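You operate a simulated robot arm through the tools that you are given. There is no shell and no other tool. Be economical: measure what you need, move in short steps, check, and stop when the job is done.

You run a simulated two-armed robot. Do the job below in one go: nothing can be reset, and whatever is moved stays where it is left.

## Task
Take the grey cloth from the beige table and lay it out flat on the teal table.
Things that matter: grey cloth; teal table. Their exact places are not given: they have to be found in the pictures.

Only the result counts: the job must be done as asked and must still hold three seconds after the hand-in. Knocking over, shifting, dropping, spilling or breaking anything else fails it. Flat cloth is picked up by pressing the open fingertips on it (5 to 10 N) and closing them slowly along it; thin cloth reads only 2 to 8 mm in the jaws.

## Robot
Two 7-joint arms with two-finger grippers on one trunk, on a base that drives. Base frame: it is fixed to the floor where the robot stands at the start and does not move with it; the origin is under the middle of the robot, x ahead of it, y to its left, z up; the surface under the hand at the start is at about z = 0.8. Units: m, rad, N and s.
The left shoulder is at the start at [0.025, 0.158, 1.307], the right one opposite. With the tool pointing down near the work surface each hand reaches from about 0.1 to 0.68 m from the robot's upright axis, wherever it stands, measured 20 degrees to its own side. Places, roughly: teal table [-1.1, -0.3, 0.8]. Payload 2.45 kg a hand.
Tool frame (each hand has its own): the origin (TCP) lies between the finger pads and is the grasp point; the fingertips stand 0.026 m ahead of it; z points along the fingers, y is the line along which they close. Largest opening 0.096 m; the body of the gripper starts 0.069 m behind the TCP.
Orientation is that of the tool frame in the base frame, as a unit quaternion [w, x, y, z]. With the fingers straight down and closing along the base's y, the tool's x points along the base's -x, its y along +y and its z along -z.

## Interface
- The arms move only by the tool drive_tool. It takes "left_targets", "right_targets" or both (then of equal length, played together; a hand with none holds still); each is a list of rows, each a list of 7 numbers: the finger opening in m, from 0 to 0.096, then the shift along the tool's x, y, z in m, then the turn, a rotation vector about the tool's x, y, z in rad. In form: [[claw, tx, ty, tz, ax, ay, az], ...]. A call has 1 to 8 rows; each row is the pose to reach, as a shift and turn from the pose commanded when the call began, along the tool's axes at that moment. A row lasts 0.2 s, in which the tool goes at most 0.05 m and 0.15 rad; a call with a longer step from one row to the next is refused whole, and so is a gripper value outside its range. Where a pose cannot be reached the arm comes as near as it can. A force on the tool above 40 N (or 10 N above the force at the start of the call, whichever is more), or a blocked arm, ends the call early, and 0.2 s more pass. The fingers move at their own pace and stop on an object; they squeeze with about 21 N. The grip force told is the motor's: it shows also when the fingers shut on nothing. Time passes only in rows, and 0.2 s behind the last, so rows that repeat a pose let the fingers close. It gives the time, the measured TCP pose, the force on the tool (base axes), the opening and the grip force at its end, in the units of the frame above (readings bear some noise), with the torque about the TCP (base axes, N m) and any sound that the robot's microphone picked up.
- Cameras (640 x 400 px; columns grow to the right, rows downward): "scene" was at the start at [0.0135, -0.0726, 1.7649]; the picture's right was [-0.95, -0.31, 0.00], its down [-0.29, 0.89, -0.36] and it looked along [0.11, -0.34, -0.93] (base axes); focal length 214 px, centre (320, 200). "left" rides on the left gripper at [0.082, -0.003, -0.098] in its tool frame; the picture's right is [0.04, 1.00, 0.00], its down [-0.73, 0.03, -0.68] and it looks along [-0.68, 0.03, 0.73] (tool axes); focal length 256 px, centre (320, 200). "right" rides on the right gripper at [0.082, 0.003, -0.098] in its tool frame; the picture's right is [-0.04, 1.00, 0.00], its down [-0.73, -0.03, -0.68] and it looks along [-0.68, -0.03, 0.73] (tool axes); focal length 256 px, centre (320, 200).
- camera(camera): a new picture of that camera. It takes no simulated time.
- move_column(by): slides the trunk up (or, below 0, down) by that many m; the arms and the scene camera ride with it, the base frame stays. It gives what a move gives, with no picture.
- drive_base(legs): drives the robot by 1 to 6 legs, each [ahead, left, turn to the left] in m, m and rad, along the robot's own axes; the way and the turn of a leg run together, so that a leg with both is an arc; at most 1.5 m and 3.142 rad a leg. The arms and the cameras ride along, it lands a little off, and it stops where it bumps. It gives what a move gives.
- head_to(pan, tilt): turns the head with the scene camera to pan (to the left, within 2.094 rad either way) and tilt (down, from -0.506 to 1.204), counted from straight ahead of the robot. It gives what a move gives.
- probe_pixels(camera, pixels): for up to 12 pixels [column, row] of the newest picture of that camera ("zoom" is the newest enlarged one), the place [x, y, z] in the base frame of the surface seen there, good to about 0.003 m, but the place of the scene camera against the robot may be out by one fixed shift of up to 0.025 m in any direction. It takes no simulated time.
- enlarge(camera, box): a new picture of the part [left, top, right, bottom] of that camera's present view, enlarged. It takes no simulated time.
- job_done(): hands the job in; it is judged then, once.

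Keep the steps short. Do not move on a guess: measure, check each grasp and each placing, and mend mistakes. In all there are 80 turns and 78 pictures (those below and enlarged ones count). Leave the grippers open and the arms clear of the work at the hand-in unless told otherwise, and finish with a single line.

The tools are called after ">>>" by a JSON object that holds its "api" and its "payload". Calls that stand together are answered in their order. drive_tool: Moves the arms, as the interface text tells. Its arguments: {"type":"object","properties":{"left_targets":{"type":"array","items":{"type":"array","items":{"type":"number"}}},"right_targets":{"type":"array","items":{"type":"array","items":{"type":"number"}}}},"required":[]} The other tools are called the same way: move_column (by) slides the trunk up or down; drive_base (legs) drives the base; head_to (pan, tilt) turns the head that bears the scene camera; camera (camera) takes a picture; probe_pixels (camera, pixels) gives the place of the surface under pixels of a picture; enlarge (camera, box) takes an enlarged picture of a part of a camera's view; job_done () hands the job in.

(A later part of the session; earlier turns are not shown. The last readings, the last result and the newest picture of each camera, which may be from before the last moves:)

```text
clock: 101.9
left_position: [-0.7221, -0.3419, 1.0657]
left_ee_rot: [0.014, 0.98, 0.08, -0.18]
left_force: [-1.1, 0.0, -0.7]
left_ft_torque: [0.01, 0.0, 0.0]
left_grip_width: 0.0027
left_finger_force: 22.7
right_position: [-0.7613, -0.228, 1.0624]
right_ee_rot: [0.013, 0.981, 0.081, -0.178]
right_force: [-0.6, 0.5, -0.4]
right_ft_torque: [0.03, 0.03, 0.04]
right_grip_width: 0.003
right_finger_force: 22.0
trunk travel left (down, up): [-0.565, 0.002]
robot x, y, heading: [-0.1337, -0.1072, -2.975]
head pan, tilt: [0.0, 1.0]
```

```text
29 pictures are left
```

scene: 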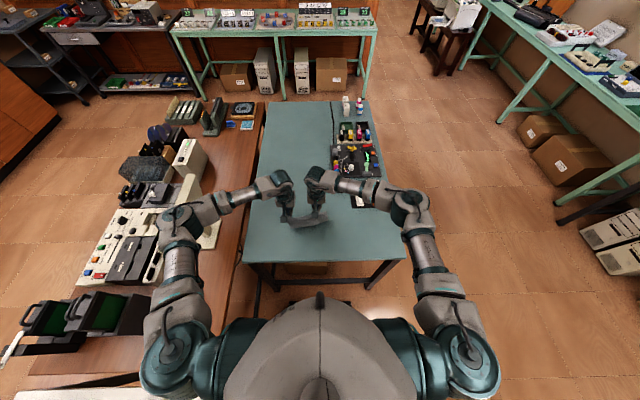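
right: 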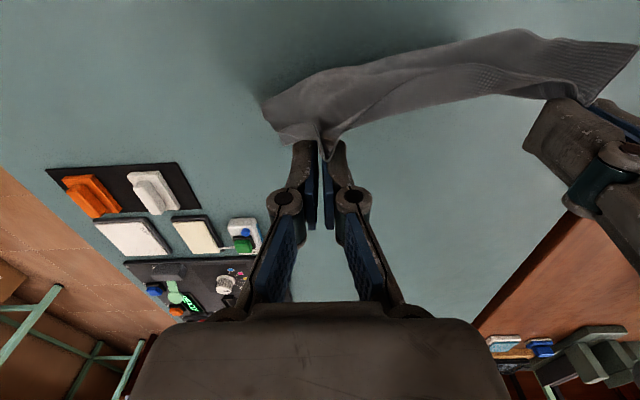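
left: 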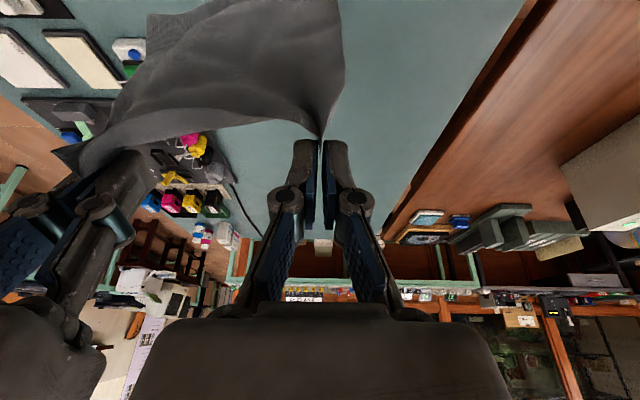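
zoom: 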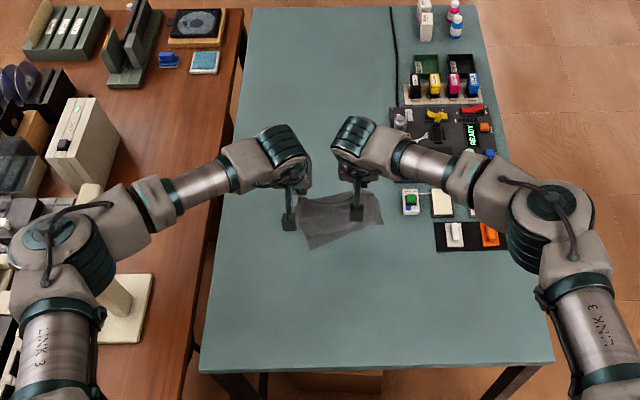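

Both hands are further out at (-0.72,-0.34) and (-0.76,-0.23), steady, and the cloth hangs well. Now I'll lower and pull back in step.

>>> {"api": "drive_tool", "payload": {"left_targets": [[0, 0.0069, 0, 0.0188, 0, 0, 0], [0, 0.0184, 0, 0.0358, 0, 0, 0], [0, 0.0348, 0, 0.0458, 0, 0, 0], [0, 0.0541, 0, 0.0548, 0, 0, 0], [0, 0.0752, 0, 0.063, 0, 0, 0], [0, 0.0963, 0, 0.0713, 0, 0, 0], [0, 0.1174, 0, 0.0795, 0, 0, 0], [0, 0.1385, 0, 0.0878, 0, 0, 0]], "right_targets": [[0, 0.0069, 0, 0.0188, 0, 0, 0], [0, 0.0184, 0, 0.0358, 0, 0, 0], [0, 0.0348, 0, 0.0458, 0, 0, 0], [0, 0.0541, 0, 0.0548, 0, 0, 0], [0, 0.0752, 0, 0.063, 0, 0, 0], [0, 0.0963, 0, 0.0713, 0, 0, 0], [0, 0.1174, 0, 0.0795, 0, 0, 0], [0, 0.1385, 0, 0.0878, 0, 0, 0]]}}

>>> {"api": "camera", "payload": {"camera": "left"}}

>>> {"api": "enlarge", "payload": {"camera": "scene", "box": [240, 150, 380, 250]}}

```text
clock: 103.7
left_position: [-0.6253, -0.3248, 0.935]
left_ee_rot: [0.013, 0.98, 0.081, -0.181]
left_force: [-0.5, -0.3, 0.1]
left_ft_torque: [-0.01, -0.02, -0.03]
left_grip_width: 0.0026
left_finger_force: 21.9
right_position: [-0.6625, -0.2111, 0.9325]
right_ee_rot: [0.014, 0.98, 0.082, -0.178]
right_force: [-0.1, 0.3, -1.8]
right_ft_torque: [0.0, 0.01, -0.03]
right_grip_width: 0.0027
right_finger_force: 21.6
trunk travel left (down, up): [-0.565, 0.002]
robot x, y, heading: [-0.1322, -0.1012, -2.975]
head pan, tilt: [0.0, 1.0]
```

```text
28 pictures are left
```

left: 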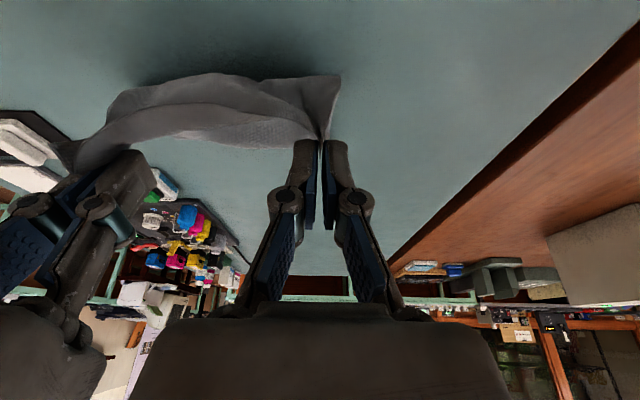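

```text
4.00 times, centred on (310, 200) of scene
```

zoom: 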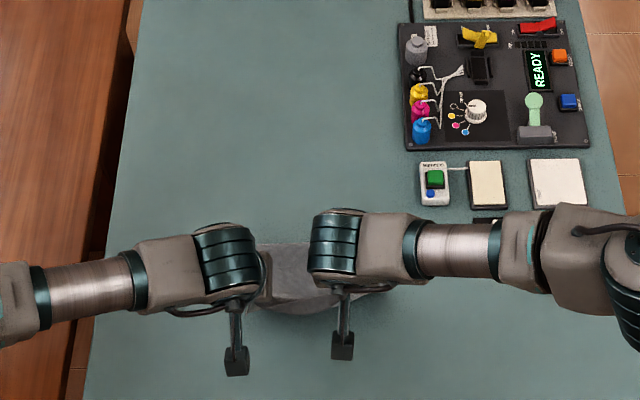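

Cloth now shows beyond the hands at about zoom (290,270). I'll probe to confirm it's lying on the table on the far side.

>>> {"api": "probe_pixels", "payload": {"camera": "zoom", "pixels": [[285, 246], [290, 260], [285, 290], [280, 303], [380, 290], [265, 300], [285, 236], [300, 275]]}}

>>> {"api": "probe_pixels", "payload": {"camera": "left", "pixels": [[250, 130], [200, 130], [250, 100], [210, 80], [140, 90], [330, 90], [250, 145], [200, 142]]}}

```text
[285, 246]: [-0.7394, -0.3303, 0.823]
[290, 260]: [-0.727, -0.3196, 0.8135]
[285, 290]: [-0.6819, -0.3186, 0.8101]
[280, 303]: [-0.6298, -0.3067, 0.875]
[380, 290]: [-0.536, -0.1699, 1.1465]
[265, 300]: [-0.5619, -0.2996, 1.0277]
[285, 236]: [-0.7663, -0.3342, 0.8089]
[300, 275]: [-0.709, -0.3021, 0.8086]
```

```text
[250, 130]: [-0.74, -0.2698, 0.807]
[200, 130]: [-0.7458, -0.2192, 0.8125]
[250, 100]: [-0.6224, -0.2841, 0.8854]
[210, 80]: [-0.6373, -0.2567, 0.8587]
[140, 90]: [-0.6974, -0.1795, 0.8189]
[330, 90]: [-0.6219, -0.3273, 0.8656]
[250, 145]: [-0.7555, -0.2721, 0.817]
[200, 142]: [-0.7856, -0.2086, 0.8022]
```

Good: the far edge lies flat on the table at x≈-0.755. I'll continue down to just above the table, pulling back 6 cm and turning the fingers back toward vertical.

>>> {"api": "drive_tool", "payload": {"left_targets": [[0, 0.0181, 0, 0.0147, 0, 0.05, 0], [0, 0.0363, 0, 0.0293, 0, 0.1, 0], [0, 0.0544, 0, 0.044, 0, 0.15, 0], [0, 0.0706, 0, 0.0593, 0, 0.2, 0], [0, 0.0833, 0, 0.0707, 0, 0.25, 0], [0, 0.0894, 0, 0.0759, 0, 0.3, 0]], "right_targets": [[0, 0.0181, 0, 0.0147, 0, 0.05, 0], [0, 0.0363, 0, 0.0293, 0, 0.1, 0], [0, 0.0544, 0, 0.044, 0, 0.15, 0], [0, 0.0706, 0, 0.0593, 0, 0.2, 0], [0, 0.0833, 0, 0.0707, 0, 0.25, 0], [0, 0.0894, 0, 0.0759, 0, 0.3, 0]]}}

>>> {"api": "camera", "payload": {"camera": "left"}}

>>> {"api": "camera", "payload": {"camera": "right"}}

>>> {"api": "enlarge", "payload": {"camera": "scene", "box": [240, 150, 380, 250]}}

```text
clock: 105.1
left_position: [-0.5688, -0.3157, 0.8319]
left_ee_rot: [0.001, 0.996, 0.082, -0.031]
left_force: [-0.5, 0.0, -0.4]
left_ft_torque: [0.02, 0.0, 0.0]
left_grip_width: 0.0015
left_finger_force: 19.4
right_position: [-0.6066, -0.2018, 0.8296]
right_ee_rot: [0.001, 0.996, 0.083, -0.029]
right_force: [0.2, 0.4, -1.1]
right_ft_torque: [0.02, 0.01, 0.01]
right_grip_width: 0.0025
right_finger_force: 24.1
trunk travel left (down, up): [-0.565, 0.002]
robot x, y, heading: [-0.1323, -0.1051, -2.977]
head pan, tilt: [0.0, 1.0]
```

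```text
26 pictures are left
```

left: 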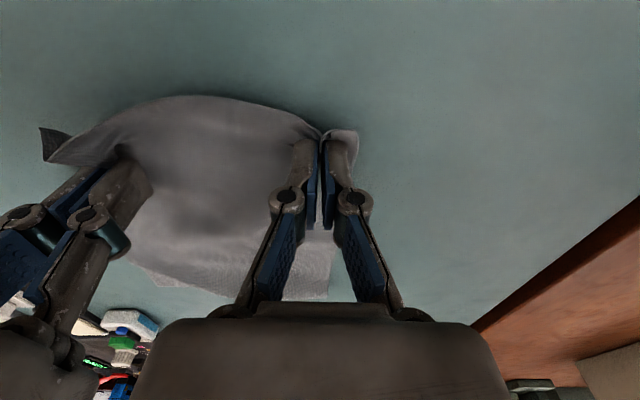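

```text
25 pictures are left
```

right: 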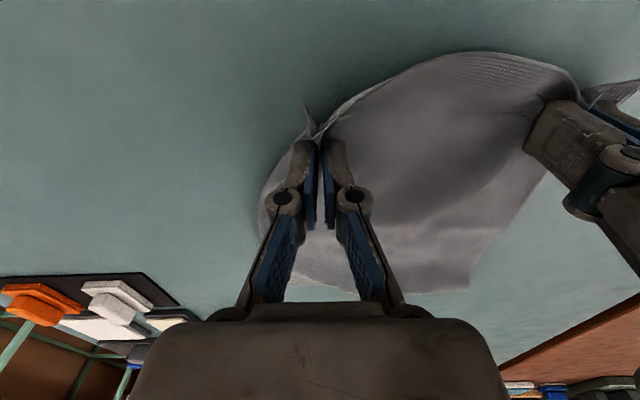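

```text
4.00 times, centred on (310, 200) of scene
```

zoom: 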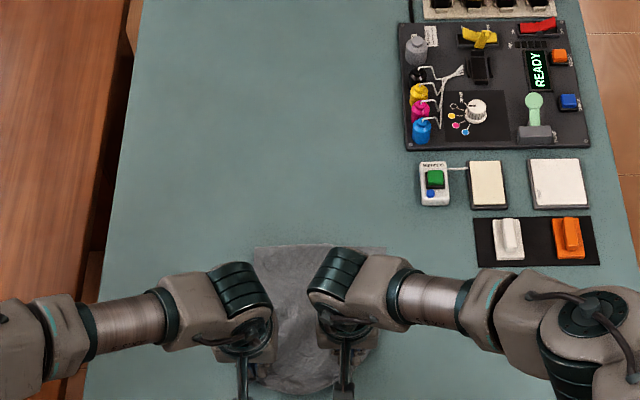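

The cloth lies nearly laid out, with the near edge bulging between the hands. I'll spread the hands slightly, pull back 1 cm and come down to the table.

>>> {"api": "drive_tool", "payload": {"left_targets": [[0, 0.003, 0.003, 0.001, 0, 0.01, 0], [0, 0.006, 0.006, 0.002, 0, 0.03, 0], [0, 0.009, 0.009, 0.003, 0, 0.05, 0], [0, 0.011, 0.011, 0.004, 0, 0.05, 0]], "right_targets": [[0, 0.003, -0.003, 0.0, 0, 0.01, 0], [0, 0.006, -0.006, 0.001, 0, 0.03, 0], [0, 0.009, -0.009, 0.001, 0, 0.05, 0], [0, 0.011, -0.011, 0.002, 0, 0.05, 0]]}}

>>> {"api": "camera", "payload": {"camera": "right"}}

```text
clock: 106.1
left_position: [-0.5567, -0.3266, 0.8281]
left_ee_rot: [0.0, 0.997, 0.081, -0.008]
left_force: [-0.6, 1.7, 6.9]
left_ft_torque: [0.03, -0.02, 0.0]
left_grip_width: 0.0015
left_finger_force: 20.8
right_position: [-0.5963, -0.1895, 0.8271]
right_ee_rot: [-0.001, 0.997, 0.083, -0.006]
right_force: [-0.7, -0.5, -0.7]
right_ft_torque: [0.02, 0.0, -0.01]
right_grip_width: 0.003
right_finger_force: 21.7
trunk travel left (down, up): [-0.565, 0.002]
robot x, y, heading: [-0.1313, -0.108, -2.974]
head pan, tilt: [0.0, 1.0]
```

```text
23 pictures are left
```

right: 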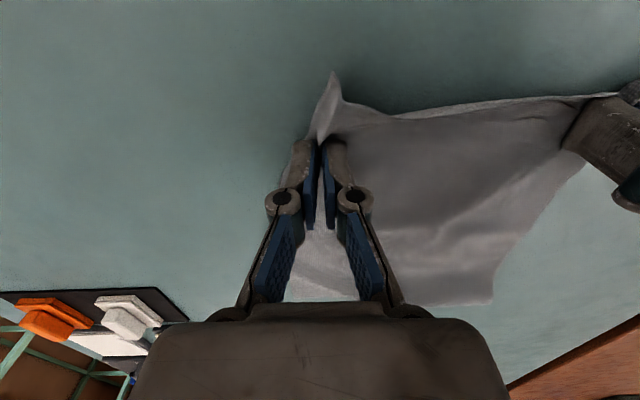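

The near edge is now taut, with only the pinched tucks standing up. I'll press lightly and open slowly so the fingers spread the tucks flat.

>>> {"api": "drive_tool", "payload": {"left_targets": [[0.0, 0, 0, 0.0, 0, 0, 0], [0.006, 0, 0, 0.0, 0, 0, 0], [0.012, 0, 0, 0.0, 0, 0, 0], [0.018, 0, 0, 0.0, 0, 0, 0], [0.024, 0, 0, 0.0, 0, 0, 0], [0.03, 0, 0, 0.0, 0, 0, 0], [0.036, 0, 0, 0, 0, 0, 0]], "right_targets": [[0.0, 0, 0, 0.002, 0, 0, 0], [0.006, 0, 0, 0.002, 0, 0, 0], [0.012, 0, 0, 0.002, 0, 0, 0], [0.018, 0, 0, 0.002, 0, 0, 0], [0.024, 0, 0, 0.002, 0, 0, 0], [0.03, 0, 0, 0.002, 0, 0, 0], [0.036, 0, 0, 0.002, 0, 0, 0]]}}

>>> {"api": "camera", "payload": {"camera": "right"}}

>>> {"api": "camera", "payload": {"camera": "left"}}

```text
clock: 107.7
left_position: [-0.5561, -0.3241, 0.8268]
left_ee_rot: [0.0, 0.997, 0.082, -0.007]
left_force: [0.4, 0.0, 3.8]
left_ft_torque: [0.01, -0.01, 0.01]
left_grip_width: 0.0362
left_finger_force: 0.0
right_position: [-0.5974, -0.1881, 0.8231]
right_ee_rot: [-0.002, 0.997, 0.083, -0.005]
right_force: [0.9, 0.7, 8.3]
right_ft_torque: [0.02, -0.02, 0.01]
right_grip_width: 0.0307
right_finger_force: 6.1
trunk travel left (down, up): [-0.565, 0.002]
robot x, y, heading: [-0.1304, -0.1062, -2.974]
head pan, tilt: [0.0, 1.0]
```

```text
22 pictures are left
```

right: 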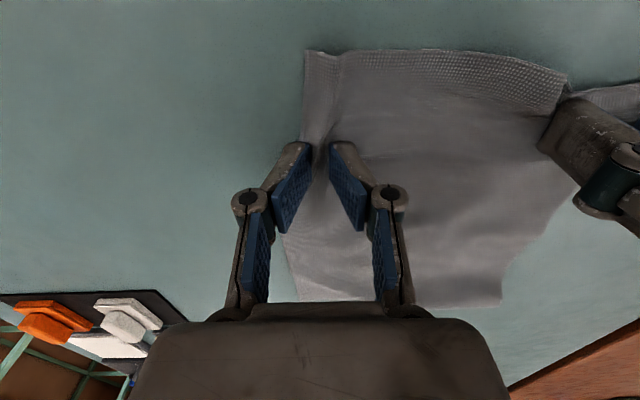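

```text
21 pictures are left
```

left: 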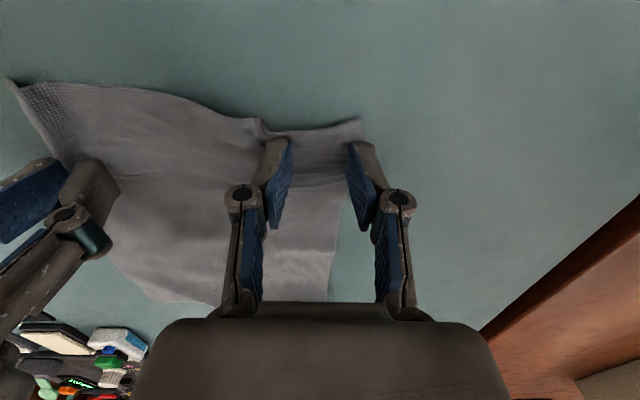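

The cloth is released. The right fingers are dragging a little on the table, so I'll raise both hands straight up.

>>> {"api": "drive_tool", "payload": {"left_targets": [[0.036, 0, 0, -0.004, 0, 0, 0], [0.036, 0, 0, -0.015, 0, 0, 0], [0.036, 0, 0, -0.03, 0, 0, 0], [0.036, 0, 0, -0.05, 0, 0, 0], [0.036, 0, 0, -0.08, 0, 0, 0], [0.036, 0, 0, -0.11, 0, 0, 0]], "right_targets": [[0.036, 0, 0, -0.004, 0, 0, 0], [0.036, 0, 0, -0.015, 0, 0, 0], [0.036, 0, 0, -0.03, 0, 0, 0], [0.036, 0, 0, -0.05, 0, 0, 0], [0.036, 0, 0, -0.08, 0, 0, 0], [0.036, 0, 0, -0.11, 0, 0, 0]]}}

>>> {"api": "camera", "payload": {"camera": "right"}}

>>> {"api": "camera", "payload": {"camera": "left"}}

```text
clock: 109.1
left_position: [-0.554, -0.323, 0.9365]
left_ee_rot: [0.0, 0.997, 0.082, -0.007]
left_force: [-0.2, -0.3, 0.3]
left_ft_torque: [0.05, 0.04, -0.05]
left_grip_width: 0.0359
left_finger_force: 0.1
right_position: [-0.5954, -0.1882, 0.9365]
right_ee_rot: [-0.002, 0.997, 0.082, -0.005]
right_force: [0.0, 0.7, 0.4]
right_ft_torque: [0.0, 0.01, -0.02]
right_grip_width: 0.036
right_finger_force: 0.0
trunk travel left (down, up): [-0.565, 0.002]
robot x, y, heading: [-0.1321, -0.1092, -2.979]
head pan, tilt: [0.0, 1.0]
```

```text
20 pictures are left
```

right: 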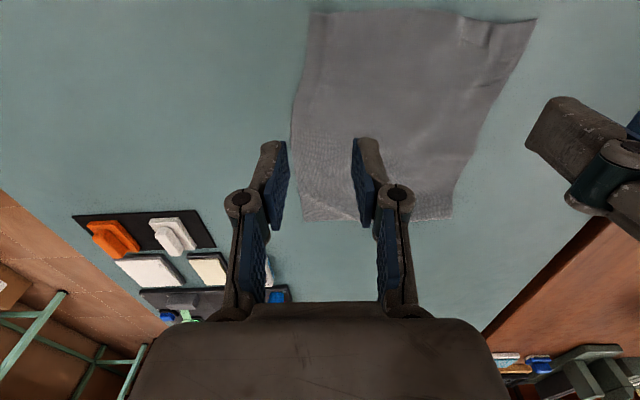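

```text
19 pictures are left
```

left: 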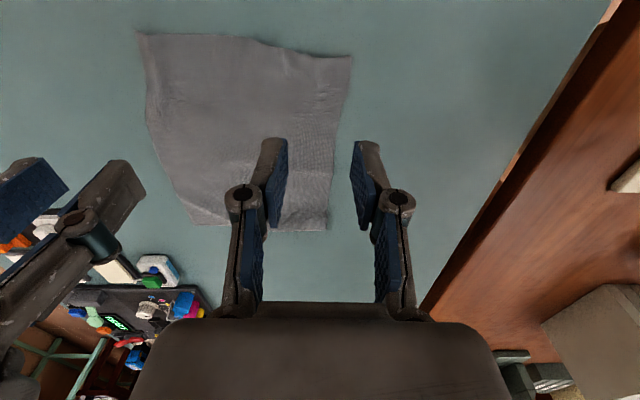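

The cloth lies almost flat, with only a small leftover wrinkle near the left-hand corner. I'll probe corners and heights.

>>> {"api": "enlarge", "payload": {"camera": "left", "box": [110, 10, 390, 250]}}

>>> {"api": "probe_pixels", "payload": {"camera": "left", "pixels": [[140, 38], [346, 62], [322, 226], [195, 220], [268, 48], [275, 55], [240, 42], [240, 100], [300, 90], [180, 120], [230, 180], [310, 160]]}}

>>> {"api": "probe_pixels", "payload": {"camera": "right", "pixels": [[315, 20], [330, 60], [480, 45], [490, 30], [530, 25], [440, 60], [400, 120], [310, 150], [340, 190], [440, 200], [470, 120], [350, 15]]}}

```text
1.67 times, centred on (250, 130) of left
```

zoom: 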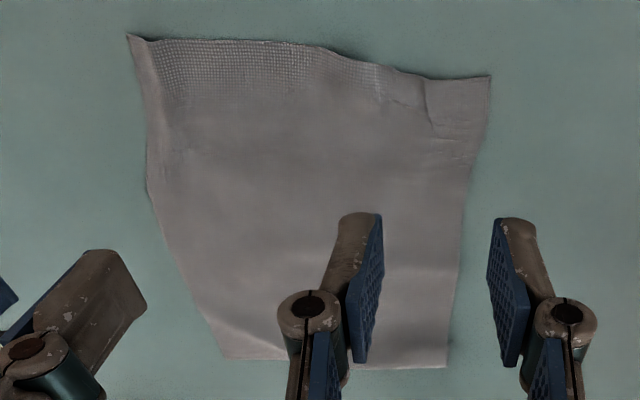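

```text
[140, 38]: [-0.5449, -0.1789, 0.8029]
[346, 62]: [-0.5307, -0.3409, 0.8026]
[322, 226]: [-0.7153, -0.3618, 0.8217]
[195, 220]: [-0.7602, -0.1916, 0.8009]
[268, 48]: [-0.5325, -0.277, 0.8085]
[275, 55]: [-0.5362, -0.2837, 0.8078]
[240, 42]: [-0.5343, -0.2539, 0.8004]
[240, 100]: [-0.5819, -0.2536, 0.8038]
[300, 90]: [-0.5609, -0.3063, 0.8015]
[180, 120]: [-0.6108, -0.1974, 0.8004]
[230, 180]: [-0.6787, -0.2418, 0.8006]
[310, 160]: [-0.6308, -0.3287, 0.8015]
```

```text
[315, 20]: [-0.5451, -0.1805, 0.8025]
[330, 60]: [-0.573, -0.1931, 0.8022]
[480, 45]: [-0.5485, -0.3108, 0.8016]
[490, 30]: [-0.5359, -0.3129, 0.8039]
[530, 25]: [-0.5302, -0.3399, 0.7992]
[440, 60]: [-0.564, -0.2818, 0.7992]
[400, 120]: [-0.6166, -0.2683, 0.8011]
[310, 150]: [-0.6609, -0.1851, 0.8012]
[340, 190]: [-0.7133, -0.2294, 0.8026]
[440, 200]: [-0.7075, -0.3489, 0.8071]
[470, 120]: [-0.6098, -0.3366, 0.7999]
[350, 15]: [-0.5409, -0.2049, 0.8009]
```

It's mostly flat, within 3–8 mm, though the far-left corner reads z≈0.82 and may be lifted. I'll raise the hands and draw them back for a clear view.

>>> {"api": "drive_tool", "payload": {"left_targets": [[0.036, 0.0, 0, -0.03, 0, 0, 0], [0.036, 0.02, 0.01, -0.06, 0, 0, 0], [0.036, 0.04, 0.02, -0.08, 0, 0, 0], [0.036, 0.06, 0.03, -0.1, 0, 0, 0], [0.036, 0.08, 0.04, -0.1, 0, 0, 0], [0.036, 0.1, 0.05, -0.1, 0, 0, 0]], "right_targets": [[0.036, 0.0, 0, -0.03, 0, 0, 0], [0.036, 0.02, -0.01, -0.06, 0, 0, 0], [0.036, 0.04, -0.02, -0.08, 0, 0, 0], [0.036, 0.06, -0.03, -0.1, 0, 0, 0], [0.036, 0.08, -0.04, -0.1, 0, 0, 0], [0.036, 0.1, -0.05, -0.1, 0, 0, 0]]}}

>>> {"api": "enlarge", "payload": {"camera": "scene", "box": [250, 170, 370, 260]}}

```text
clock: 110.5
left_position: [-0.4466, -0.3594, 1.0354]
left_ee_rot: [-0.001, 0.997, 0.082, -0.007]
left_force: [-0.3, 0.3, 0.2]
left_ft_torque: [-0.01, 0.03, 0.03]
left_grip_width: 0.0358
left_finger_force: 0.1
right_position: [-0.5028, -0.1221, 1.0357]
right_ee_rot: [-0.001, 0.997, 0.082, -0.006]
right_force: [-0.8, -0.6, 0.5]
right_ft_torque: [0.0, 0.06, 0.01]
right_grip_width: 0.0362
right_finger_force: 0.1
trunk travel left (down, up): [-0.565, 0.002]
robot x, y, heading: [-0.1337, -0.1059, -2.972]
head pan, tilt: [0.0, 1.0]
```

```text
4.44 times, centred on (310, 215) of scene
```

zoom: 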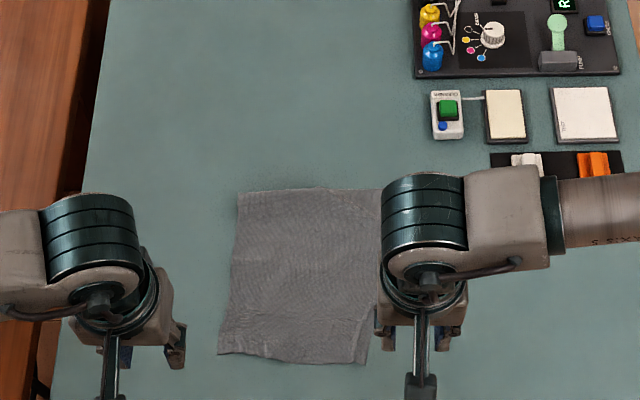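

It looks flat from above. I'll probe the far edge and corners once more; table reads about 0.808 in this camera.

>>> {"api": "probe_pixels", "payload": {"camera": "zoom", "pixels": [[240, 194], [243, 205], [260, 192], [310, 191], [360, 193], [375, 205], [240, 240], [300, 250], [222, 350], [250, 352], [290, 358], [360, 358]]}}

>>> {"api": "camera", "payload": {"camera": "left"}}

>>> {"api": "camera", "payload": {"camera": "right"}}

```text
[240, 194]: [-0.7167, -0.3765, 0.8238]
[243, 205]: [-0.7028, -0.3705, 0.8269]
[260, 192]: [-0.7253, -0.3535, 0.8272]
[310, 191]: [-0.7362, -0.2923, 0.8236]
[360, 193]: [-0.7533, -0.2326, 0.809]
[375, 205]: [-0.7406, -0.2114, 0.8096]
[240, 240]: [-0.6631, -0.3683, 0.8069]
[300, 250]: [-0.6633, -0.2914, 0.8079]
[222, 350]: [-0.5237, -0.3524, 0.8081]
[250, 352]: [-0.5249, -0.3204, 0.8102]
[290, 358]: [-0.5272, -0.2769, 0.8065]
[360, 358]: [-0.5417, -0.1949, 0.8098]
```

```text
16 pictures are left
```

left: 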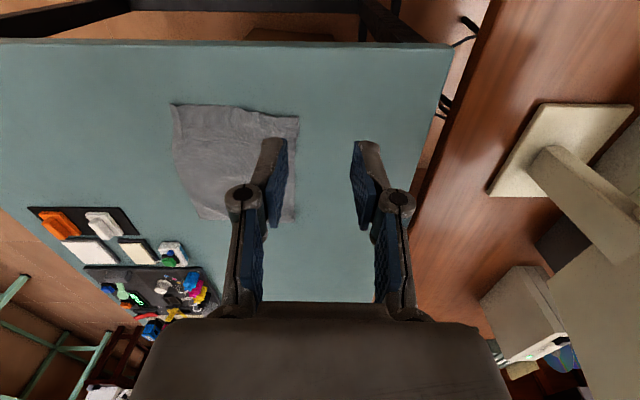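

```text
15 pictures are left
```

right: 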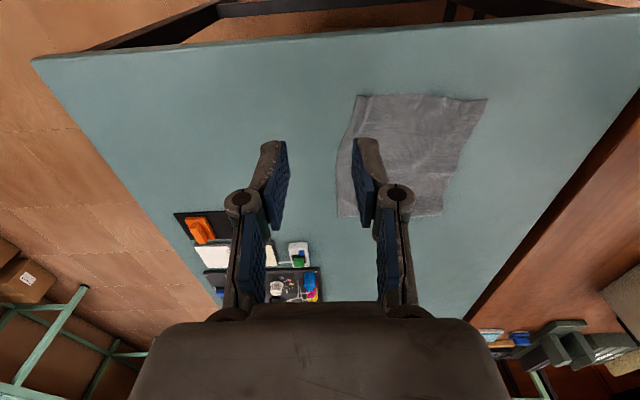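

The far-left edge reads about 17 mm above the table, and the left side measures 0.19 instead of 0.225, so the far-left edge seems bent or tucked. I'll look closer.

>>> {"api": "enlarge", "payload": {"camera": "right", "box": [370, 130, 500, 230]}}

>>> {"api": "probe_pixels", "payload": {"camera": "zoom", "pixels": [[230, 400], [240, 380], [250, 350], [260, 300], [270, 250], [300, 410], [330, 400], [340, 370], [350, 330], [360, 280], [320, 415], [345, 400]]}}

```text
4.00 times, centred on (435, 180) of right
```

zoom: 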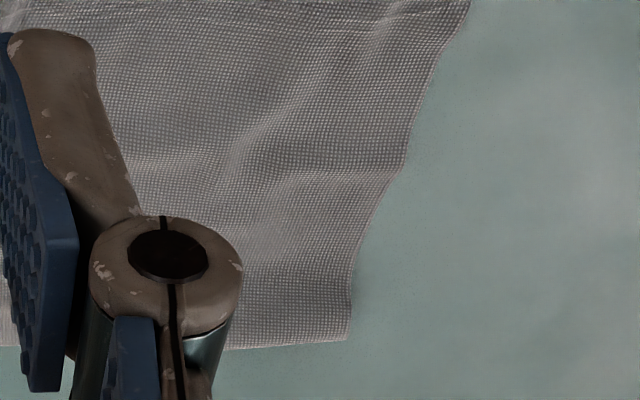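

```text
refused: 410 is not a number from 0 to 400
```

>>> {"api": "probe_pixels", "payload": {"camera": "zoom", "pixels": [[345, 335], [340, 320], [340, 290], [340, 260], [350, 230], [360, 200], [380, 170], [390, 140], [400, 100], [260, 340], [260, 280], [260, 200]]}}

```text
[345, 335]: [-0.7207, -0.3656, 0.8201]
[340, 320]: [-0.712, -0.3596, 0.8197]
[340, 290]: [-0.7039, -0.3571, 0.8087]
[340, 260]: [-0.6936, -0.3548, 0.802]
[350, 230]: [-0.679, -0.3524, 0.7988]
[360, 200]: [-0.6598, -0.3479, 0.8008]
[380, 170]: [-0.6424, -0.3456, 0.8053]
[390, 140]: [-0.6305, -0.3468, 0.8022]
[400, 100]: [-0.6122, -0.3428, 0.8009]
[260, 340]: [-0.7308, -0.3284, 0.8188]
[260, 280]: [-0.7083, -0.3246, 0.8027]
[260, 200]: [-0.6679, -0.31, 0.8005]
```

The profile is flat up to x≈-0.69, then rises to a crest near -0.72. About 3 cm of the far-left edge is tucked under. To mend it, the left hand will pinch the cloth just inside that edge, lift it so the tail drops free, and lay it down again. I'll move the left hand above (-0.675,-0.335).

>>> {"api": "drive_tool", "payload": {"left_targets": [[0.036, -0.028, -0.008, 0.0, 0, 0, 0], [0.036, -0.06, -0.016, 0.01, 0, 0, 0], [0.036, -0.095, -0.026, 0.03, 0, 0, 0], [0.036, -0.13, -0.036, 0.055, 0, 0, 0], [0.036, -0.165, -0.046, 0.08, 0, 0, 0], [0.036, -0.195, -0.056, 0.11, 0, 0, 0], [0.036, -0.215, -0.063, 0.145, 0, 0, 0], [0.036, -0.221, -0.063, 0.175, 0, 0, 0]]}}

>>> {"api": "camera", "payload": {"camera": "left"}}

```text
clock: 112.3
left_position: [-0.6775, -0.3294, 0.862]
left_ee_rot: [0.0, 0.997, 0.082, -0.006]
left_force: [0.5, -0.1, -0.4]
left_ft_torque: [0.0, -0.02, -0.04]
left_grip_width: 0.036
left_finger_force: 0.1
right_position: [-0.5039, -0.1215, 1.0356]
right_ee_rot: [-0.001, 0.997, 0.082, -0.005]
right_force: [-0.3, -0.1, -0.1]
right_ft_torque: [0.03, 0.02, 0.01]
right_grip_width: 0.0358
right_finger_force: 0.0
trunk travel left (down, up): [-0.565, 0.002]
robot x, y, heading: [-0.1295, -0.1072, -2.972]
head pan, tilt: [0.0, 1.0]
```

```text
13 pictures are left
```

left: 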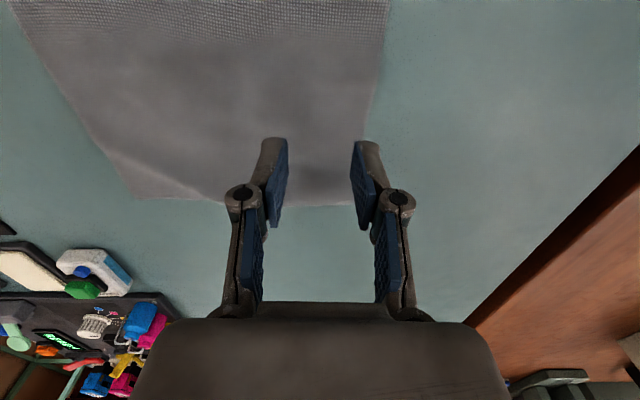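

The left hand is above the cloth, with the far edge just beyond the fingers at row ≈200. I'll go down and press gently.

>>> {"api": "drive_tool", "payload": {"left_targets": [[0.03, 0, -0.003, 0.015, 0, 0, 0], [0.03, 0, -0.003, 0.028, 0, 0, 0], [0.03, 0, -0.003, 0.034, 0, 0, 0], [0.03, 0, -0.003, 0.037, 0, 0, 0]]}}

```text
clock: 113.3
left_position: [-0.6793, -0.327, 0.8334]
left_ee_rot: [0.001, 0.997, 0.082, -0.007]
left_force: [0.6, -0.4, -0.5]
left_ft_torque: [-0.01, 0.01, 0.02]
left_grip_width: 0.0298
left_finger_force: 0.2
left hand out of reach, approached as far as the arm can: row 3, 4
right_position: [-0.5045, -0.1203, 1.0342]
right_ee_rot: [-0.001, 0.997, 0.082, -0.005]
right_force: [-0.5, -0.4, -0.9]
right_ft_torque: [-0.02, 0.02, 0.03]
right_grip_width: 0.0361
right_finger_force: 0.0
trunk travel left (down, up): [-0.565, 0.002]
robot x, y, heading: [-0.1334, -0.1052, -2.972]
head pan, tilt: [0.0, 1.0]
```

The arm is at its reach limit 7 mm above the cloth. I'll lower the trunk by 7 mm to make contact.

>>> {"api": "move_column", "payload": {"by": -0.008}}

```text
clock: 113.9
left_position: [-0.6787, -0.3281, 0.8276]
left_ee_rot: [0.001, 0.997, 0.082, -0.008]
left_force: [-1.5, -0.9, 10.8]
left_ft_torque: [-0.03, -0.09, -0.04]
left_grip_width: 0.0303
left_finger_force: 0.2
right_position: [-0.5049, -0.1213, 1.0268]
right_ee_rot: [0.0, 0.997, 0.082, -0.005]
right_force: [0.1, -0.3, -0.2]
right_ft_torque: [-0.01, -0.02, -0.02]
right_grip_width: 0.0361
right_finger_force: 0.1
trunk travel left (down, up): [-0.557, 0.01]
robot x, y, heading: [-0.1343, -0.1078, -2.972]
head pan, tilt: [0.0, 1.0]
```

The press is 10.8 N. Now I'll close slowly.

>>> {"api": "drive_tool", "payload": {"left_targets": [[0.026, 0, 0, 0, 0, 0, 0], [0.022, 0, 0, 0, 0, 0, 0], [0.018, 0, 0, 0, 0, 0, 0], [0.014, 0, 0, 0, 0, 0, 0], [0.01, 0, 0, 0, 0, 0, 0], [0.006, 0, 0, 0, 0, 0, 0], [0.002, 0, 0, 0, 0, 0, 0], [0.0, 0, 0, 0, 0, 0, 0]]}}

>>> {"api": "camera", "payload": {"camera": "left"}}

```text
clock: 115.7
left_position: [-0.6775, -0.3272, 0.8256]
left_ee_rot: [0.001, 0.997, 0.082, -0.007]
left_force: [-0.4, -0.2, 7.9]
left_ft_torque: [0.0, -0.09, 0.0]
left_grip_width: 0.0024
left_finger_force: 19.3
right_position: [-0.5043, -0.1198, 1.026]
right_ee_rot: [0.0, 0.997, 0.082, -0.006]
right_force: [-0.7, 0.3, -0.4]
right_ft_torque: [0.0, 0.03, 0.0]
right_grip_width: 0.0358
right_finger_force: 0.1
trunk travel left (down, up): [-0.557, 0.01]
robot x, y, heading: [-0.1341, -0.1015, -2.975]
head pan, tilt: [0.0, 1.0]
```

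```text
12 pictures are left
```

left: 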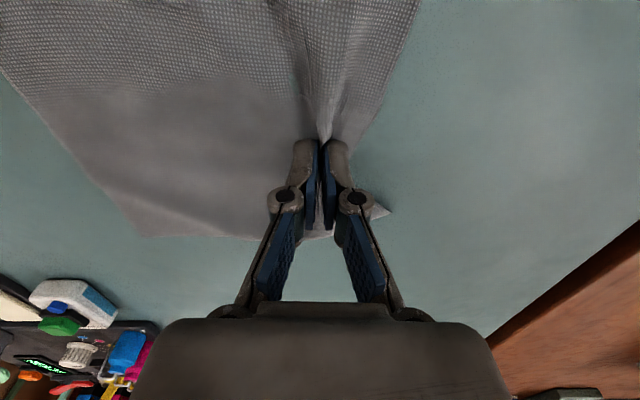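

Gripped (2.4 mm). I'll lift 8 cm and go slightly outward so the tucked tail drops free, then look.

>>> {"api": "drive_tool", "payload": {"left_targets": [[0, 0, 0, -0.015, 0, 0, 0], [0, 0, 0, -0.035, 0, 0, 0], [0, 0, 0, -0.055, 0, 0, 0], [0, -0.005, 0, -0.075, 0, 0, 0], [0, -0.015, 0, -0.085, 0, 0, 0], [0, -0.02, 0, -0.085, 0, 0, 0]]}}

>>> {"api": "camera", "payload": {"camera": "left"}}

>>> {"api": "enlarge", "payload": {"camera": "scene", "box": [250, 160, 370, 250]}}

```text
clock: 117.1
left_position: [-0.6956, -0.3303, 0.9121]
left_ee_rot: [0.0, 0.997, 0.081, -0.007]
left_force: [-0.1, 0.1, -0.9]
left_ft_torque: [-0.01, -0.02, 0.03]
left_grip_width: 0.0045
left_finger_force: 25.0
right_position: [-0.5053, -0.121, 1.0252]
right_ee_rot: [-0.002, 0.997, 0.082, -0.004]
right_force: [0.2, -0.3, 0.3]
right_ft_torque: [-0.02, -0.02, -0.02]
right_grip_width: 0.0359
right_finger_force: 0.1
trunk travel left (down, up): [-0.557, 0.01]
robot x, y, heading: [-0.1345, -0.1056, -2.973]
head pan, tilt: [0.0, 1.0]
```

```text
11 pictures are left
```

left: 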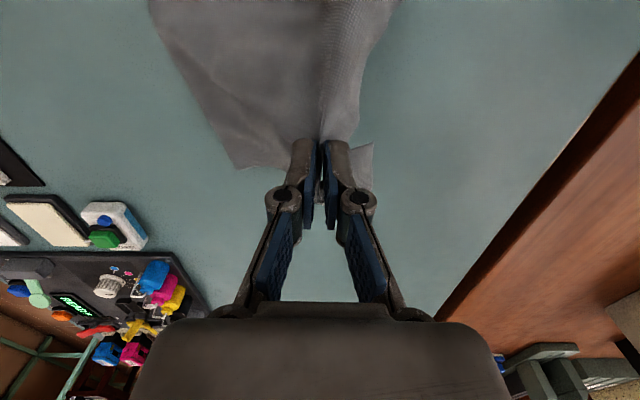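

```text
4.44 times, centred on (310, 205) of scene
```

zoom: 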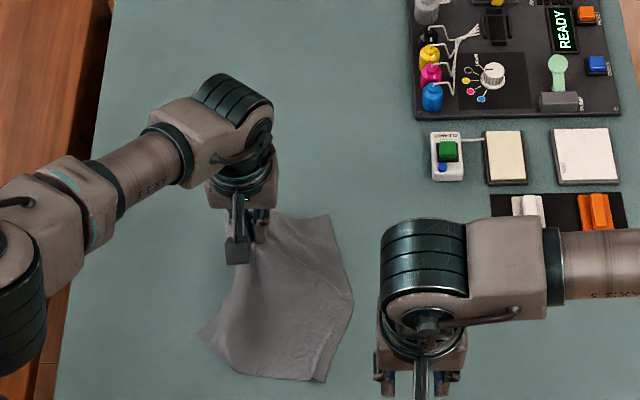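

The tail is free. Now I'll lower it again, drawing slightly back toward the robot at the end so the tail lands outward.

>>> {"api": "drive_tool", "payload": {"left_targets": [[0, 0, 0, 0.02, 0, 0, 0], [0, 0.0, 0, 0.04, 0, 0, 0], [0, 0.003, 0, 0.055, 0, 0, 0], [0, 0.008, 0, 0.067, 0, 0, 0], [0, 0.012, 0, 0.076, 0, 0, 0], [0, 0.016, 0, 0.083, 0, 0, 0]]}}

>>> {"api": "camera", "payload": {"camera": "left"}}

```text
clock: 118.5
left_position: [-0.6799, -0.3274, 0.8273]
left_ee_rot: [0.0, 0.997, 0.082, -0.006]
left_force: [0.3, 0.5, 2.7]
left_ft_torque: [-0.25, -0.03, 0.04]
left_grip_width: 0.0008
left_finger_force: 17.3
left hand out of reach, approached as far as the arm can: row 5
right_position: [-0.5046, -0.1208, 1.0255]
right_ee_rot: [-0.001, 0.997, 0.082, -0.005]
right_force: [0.8, 0.3, -0.3]
right_ft_torque: [0.02, 0.0, -0.05]
right_grip_width: 0.0364
right_finger_force: 0.0
trunk travel left (down, up): [-0.557, 0.01]
robot x, y, heading: [-0.1332, -0.1079, -2.974]
head pan, tilt: [0.0, 1.0]
```

```text
9 pictures are left
```

left: 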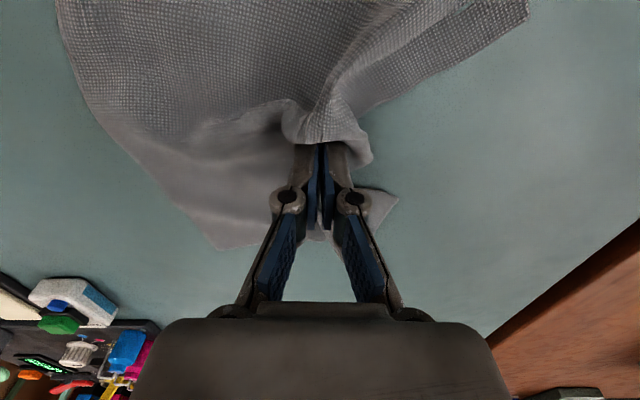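

The tail is out beyond the fingers, but 2–3 cm of slack has gathered on the robot side of the pinch. I'll drag the pinch outward 3.5 cm, tipping the fingers outward for reach, to pull it taut.

>>> {"api": "drive_tool", "payload": {"left_targets": [[0, -0.004, 0, -0.004, 0, -0.06, 0], [0, -0.01, 0, -0.005, 0, -0.12, 0], [0, -0.017, 0, -0.005, 0, -0.18, 0], [0, -0.024, 0, -0.005, 0, -0.24, 0], [0, -0.031, 0, -0.005, 0, -0.3, 0], [0, -0.036, 0, -0.005, 0, -0.3, 0]]}}

>>> {"api": "camera", "payload": {"camera": "left"}}

```text
clock: 119.9
left_position: [-0.7172, -0.3366, 0.8332]
left_ee_rot: [0.013, 0.984, 0.081, -0.156]
left_force: [0.2, 1.1, -3.0]
left_ft_torque: [-0.05, 0.02, 0.02]
left_grip_width: 0.0037
left_finger_force: 17.1
left hand out of reach, approached as far as the arm can: row 1, 2, 3, 4, 5
right_position: [-0.5057, -0.1242, 1.0273]
right_ee_rot: [-0.002, 0.997, 0.082, -0.005]
right_force: [-0.3, -0.5, 0.9]
right_ft_torque: [-0.04, 0.02, -0.02]
right_grip_width: 0.036
right_finger_force: 0.1
trunk travel left (down, up): [-0.557, 0.01]
robot x, y, heading: [-0.1312, -0.1047, -2.972]
head pan, tilt: [0.0, 1.0]
```

```text
8 pictures are left
```

left: 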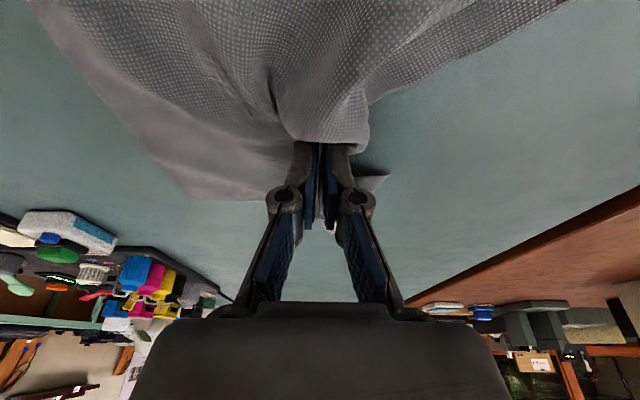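

The pinch moved out 3.7 cm and the cloth followed. I'll open slowly while touching lightly to spread the tuck, then rise and look from above.

>>> {"api": "drive_tool", "payload": {"left_targets": [[0.0, 0, 0, 0.003, 0, 0, 0], [0.008, 0, 0, 0.004, 0, 0, 0], [0.016, 0, 0, 0.004, 0, 0, 0], [0.026, 0, 0, 0.004, 0, 0, 0], [0.036, 0, 0, 0.004, 0, 0, 0], [0.046, 0, 0, 0.003, 0, 0, 0], [0.046, 0, 0, -0.02, 0, 0, 0], [0.046, 0, 0, -0.05, 0, 0, 0]]}}

>>> {"api": "drive_tool", "payload": {"left_targets": [[0.046, 0, 0, -0.03, 0, 0, 0], [0.046, 0, 0, -0.06, 0, 0, 0], [0.046, 0.02, 0.02, -0.09, 0, 0.05, 0], [0.046, 0.05, 0.05, -0.1, 0, 0.1, 0], [0.046, 0.08, 0.08, -0.1, 0, 0.15, 0], [0.046, 0.11, 0.09, -0.1, 0, 0.2, 0], [0.046, 0.14, 0.09, -0.1, 0, 0.25, 0], [0.046, 0.17, 0.09, -0.1, 0, 0.3, 0]]}}

>>> {"api": "enlarge", "payload": {"camera": "scene", "box": [260, 170, 380, 250]}}

```text
clock: 121.7
left_position: [-0.6997, -0.3308, 0.8832]
left_ee_rot: [0.012, 0.984, 0.08, -0.157]
left_force: [-0.2, 0.2, 0.3]
left_ft_torque: [0.01, 0.02, 0.01]
left_grip_width: 0.046
left_finger_force: 0.1
right_position: [-0.5044, -0.1222, 1.0271]
right_ee_rot: [-0.001, 0.997, 0.082, -0.005]
right_force: [-0.8, -0.9, -0.4]
right_ft_torque: [0.03, -0.03, 0.0]
right_grip_width: 0.0359
right_finger_force: 0.0
trunk travel left (down, up): [-0.557, 0.01]
robot x, y, heading: [-0.1285, -0.1057, -2.969]
head pan, tilt: [0.0, 1.0]
```

```text
clock: 123.5
left_position: [-0.4953, -0.3903, 0.9261]
left_ee_rot: [0.0, 0.997, 0.083, -0.007]
left_force: [0.5, 0.5, 0.4]
left_ft_torque: [-0.01, 0.01, 0.03]
left_grip_width: 0.046
left_finger_force: 0.1
right_position: [-0.5057, -0.1209, 1.0275]
right_ee_rot: [-0.001, 0.997, 0.082, -0.005]
right_force: [0.3, 0.0, -0.3]
right_ft_torque: [0.0, 0.02, -0.01]
right_grip_width: 0.0361
right_finger_force: 0.1
trunk travel left (down, up): [-0.557, 0.01]
robot x, y, heading: [-0.1318, -0.1028, -2.972]
head pan, tilt: [0.0, 1.0]
```

```text
5.00 times, centred on (320, 210) of scene
```

zoom: 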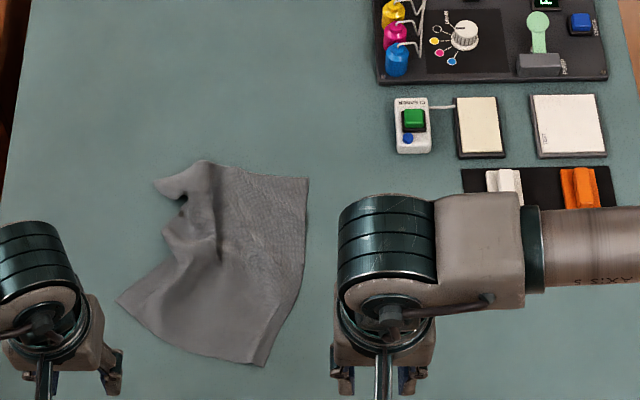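

The tuck did not spread, and the far-left area is bunched up. I'll measure the corners and folds to pull the far-left corner out sideways.

>>> {"api": "probe_pixels", "payload": {"camera": "zoom", "pixels": [[160, 183], [180, 182], [205, 168], [300, 183], [185, 205], [170, 232], [120, 300], [262, 360], [200, 240], [217, 210], [260, 250], [190, 300]]}}

```text
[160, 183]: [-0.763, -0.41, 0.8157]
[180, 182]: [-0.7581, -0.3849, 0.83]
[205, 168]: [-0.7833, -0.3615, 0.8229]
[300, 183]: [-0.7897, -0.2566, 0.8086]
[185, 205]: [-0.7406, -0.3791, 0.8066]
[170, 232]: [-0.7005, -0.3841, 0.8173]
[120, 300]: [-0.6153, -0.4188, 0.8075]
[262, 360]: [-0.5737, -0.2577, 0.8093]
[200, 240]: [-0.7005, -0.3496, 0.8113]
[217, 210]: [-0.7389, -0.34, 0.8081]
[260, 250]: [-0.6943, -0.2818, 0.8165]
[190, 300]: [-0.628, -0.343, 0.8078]
```

I'll redo the lay: re-grip the two near corners, lift the whole cloth free, and lay it again, this time dragging the trailing edge a few cm so it can't tuck under. Corrected corner grip points are L (-0.629,-0.386) and R (-0.599,-0.267). I'll move the hands above them.

>>> {"api": "drive_tool", "payload": {"left_targets": [[0.03, -0.016, -0.003, 0.0, 0, 0, 0], [0.03, -0.033, -0.007, 0.0, 0, 0, 0], [0.03, -0.049, -0.01, 0.0, 0, 0, 0], [0.03, -0.065, -0.014, 0.01, 0, 0, 0], [0.03, -0.082, -0.017, 0.02, 0, 0, 0], [0.03, -0.098, -0.02, 0.035, 0, 0, 0], [0.03, -0.115, -0.024, 0.05, 0, 0, 0], [0.03, -0.1305, -0.027, 0.062, 0, 0, 0]], "right_targets": [[0.03, -0.01, 0.01, 0.0, 0, 0, 0], [0.03, -0.022, 0.026, 0.015, 0, 0, 0], [0.03, -0.038, 0.045, 0.035, 0, 0, 0], [0.03, -0.055, 0.065, 0.06, 0, 0, 0], [0.03, -0.073, 0.085, 0.085, 0, 0, 0], [0.03, -0.09, 0.103, 0.11, 0, 0, 0], [0.03, -0.105, 0.118, 0.14, 0, 0, 0], [0.03, -0.116, 0.128, 0.1635, 0, 0, 0]]}}

>>> {"api": "camera", "payload": {"camera": "right"}}

>>> {"api": "probe_pixels", "payload": {"camera": "right", "pixels": [[320, 110], [320, 130]]}}

```text
clock: 125.3
left_position: [-0.6297, -0.3853, 0.8634]
left_ee_rot: [0.0, 0.997, 0.082, -0.007]
left_force: [0.2, 0.6, 0.0]
left_ft_torque: [-0.03, 0.01, 0.02]
left_grip_width: 0.0297
left_finger_force: 0.0
right_position: [-0.6, -0.2691, 0.862]
right_ee_rot: [-0.003, 0.997, 0.082, -0.004]
right_force: [-0.2, -0.5, 0.8]
right_ft_torque: [0.02, 0.03, 0.01]
right_grip_width: 0.0298
right_finger_force: 0.2
trunk travel left (down, up): [-0.557, 0.01]
robot x, y, heading: [-0.132, -0.1033, -2.972]
head pan, tilt: [0.0, 1.0]
```

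```text
6 pictures are left
```

right: 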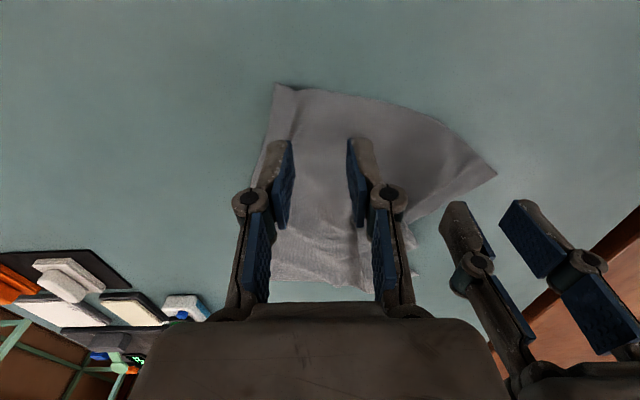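

```text
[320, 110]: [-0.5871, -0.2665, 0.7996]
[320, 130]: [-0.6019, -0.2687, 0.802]
```

The right hand should go 1.2 cm toward the robot and 6 mm right. The left hand should go 1.4 cm toward the robot to sit on its corner at about (460,168). I'll adjust, narrow the fingers and go down to the table.

>>> {"api": "drive_tool", "payload": {"left_targets": [[0.026, 0.007, -0.001, 0, 0, 0, 0], [0.026, 0.014, -0.002, 0.005, 0, 0, 0], [0.026, 0.014, -0.002, 0.018, 0, 0, 0], [0.026, 0.014, -0.002, 0.028, 0, 0, 0], [0.026, 0.014, -0.002, 0.034, 0, 0, 0], [0.026, 0.014, -0.002, 0.0375, 0, 0, 0]], "right_targets": [[0.026, 0.006, -0.003, 0, 0, 0, 0], [0.026, 0.012, -0.006, 0.005, 0, 0, 0], [0.026, 0.012, -0.006, 0.018, 0, 0, 0], [0.026, 0.012, -0.006, 0.028, 0, 0, 0], [0.026, 0.012, -0.006, 0.034, 0, 0, 0], [0.026, 0.012, -0.006, 0.0365, 0, 0, 0]]}}

```text
clock: 126.7
left_position: [-0.6158, -0.3802, 0.8269]
left_ee_rot: [0.0, 0.997, 0.082, -0.008]
left_force: [0.1, -0.8, 0.4]
left_ft_torque: [-0.03, 0.0, -0.02]
left_grip_width: 0.026
left_finger_force: 0.0
right_position: [-0.5904, -0.2612, 0.8268]
right_ee_rot: [-0.001, 0.997, 0.082, -0.007]
right_force: [-0.3, 0.0, 9.8]
right_ft_torque: [-0.02, -0.03, -0.03]
right_grip_width: 0.026
right_finger_force: 0.1
trunk travel left (down, up): [-0.557, 0.01]
robot x, y, heading: [-0.1324, -0.1046, -2.973]
head pan, tilt: [0.0, 1.0]
```

Right is pressing at 9.8 N and left is just touching. I'll push the left 1.5 mm deeper and close both slowly.

>>> {"api": "drive_tool", "payload": {"left_targets": [[0.026, 0, 0, 0.0018, 0, 0, 0], [0.022, 0, 0, 0.0018, 0, 0, 0], [0.018, 0, 0, 0.0018, 0, 0, 0], [0.014, 0, 0, 0.0018, 0, 0, 0], [0.01, 0, 0, 0.0018, 0, 0, 0], [0.006, 0, 0, 0.0018, 0, 0, 0], [0.002, 0, 0, 0.0018, 0, 0, 0], [0.0, 0, 0, 0.0018, 0, 0, 0]], "right_targets": [[0.026, 0, 0, 0, 0, 0, 0], [0.022, 0, 0, 0, 0, 0, 0], [0.018, 0, 0, 0, 0, 0, 0], [0.014, 0, 0, 0, 0, 0, 0], [0.01, 0, 0, 0, 0, 0, 0], [0.006, 0, 0, 0, 0, 0, 0], [0.002, 0, 0, 0, 0, 0, 0], [0.0, 0, 0, 0, 0, 0, 0]]}}

```text
clock: 128.5
left_position: [-0.6175, -0.3791, 0.8257]
left_ee_rot: [-0.001, 0.997, 0.082, -0.008]
left_force: [2.1, 0.5, 27.0]
left_ft_torque: [-0.11, -0.05, -0.05]
left_grip_width: 0.0012
left_finger_force: 20.3
right_position: [-0.5884, -0.2596, 0.8263]
right_ee_rot: [-0.002, 0.997, 0.083, -0.005]
right_force: [-0.4, -0.5, 1.1]
right_ft_torque: [0.0, -0.01, 0.06]
right_grip_width: 0.0011
right_finger_force: 18.6
trunk travel left (down, up): [-0.557, 0.01]
robot x, y, heading: [-0.1345, -0.1049, -2.972]
head pan, tilt: [0.0, 1.0]
```

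Both read about 1.1 mm, which is ambiguous. I'll lift 6 cm and check with a picture.

>>> {"api": "drive_tool", "payload": {"left_targets": [[0, 0, 0, -0.015, 0, 0, 0], [0, 0, 0, -0.03, 0, 0, 0], [0, 0, 0, -0.05, 0, 0, 0], [0, 0, 0, -0.07, 0, 0, 0]], "right_targets": [[0, 0, 0, -0.015, 0, 0, 0], [0, 0, 0, -0.03, 0, 0, 0], [0, 0, 0, -0.05, 0, 0, 0], [0, 0, 0, -0.07, 0, 0, 0]]}}

>>> {"api": "camera", "payload": {"camera": "right"}}

```text
clock: 129.5
left_position: [-0.617, -0.3806, 0.8956]
left_ee_rot: [-0.001, 0.997, 0.082, -0.006]
left_force: [-0.3, 1.0, -0.5]
left_ft_torque: [-0.04, 0.01, 0.04]
left_grip_width: 0.0035
left_finger_force: 19.7
right_position: [-0.5889, -0.2597, 0.8958]
right_ee_rot: [-0.001, 0.997, 0.082, -0.005]
right_force: [0.1, 0.8, -1.6]
right_ft_torque: [0.0, -0.01, -0.01]
right_grip_width: 0.0034
right_finger_force: 23.5
trunk travel left (down, up): [-0.557, 0.01]
robot x, y, heading: [-0.1343, -0.1028, -2.976]
head pan, tilt: [0.0, 1.0]
```

```text
5 pictures are left
```

right: 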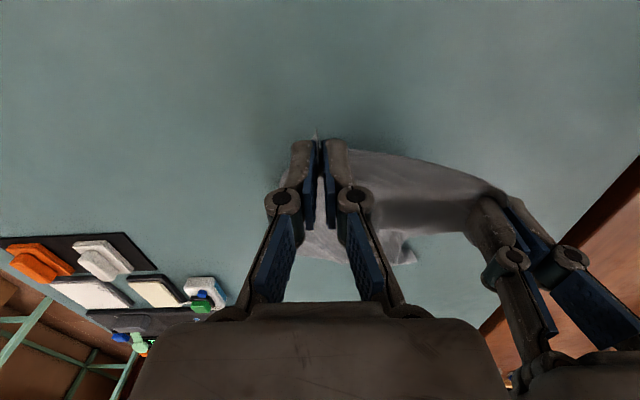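

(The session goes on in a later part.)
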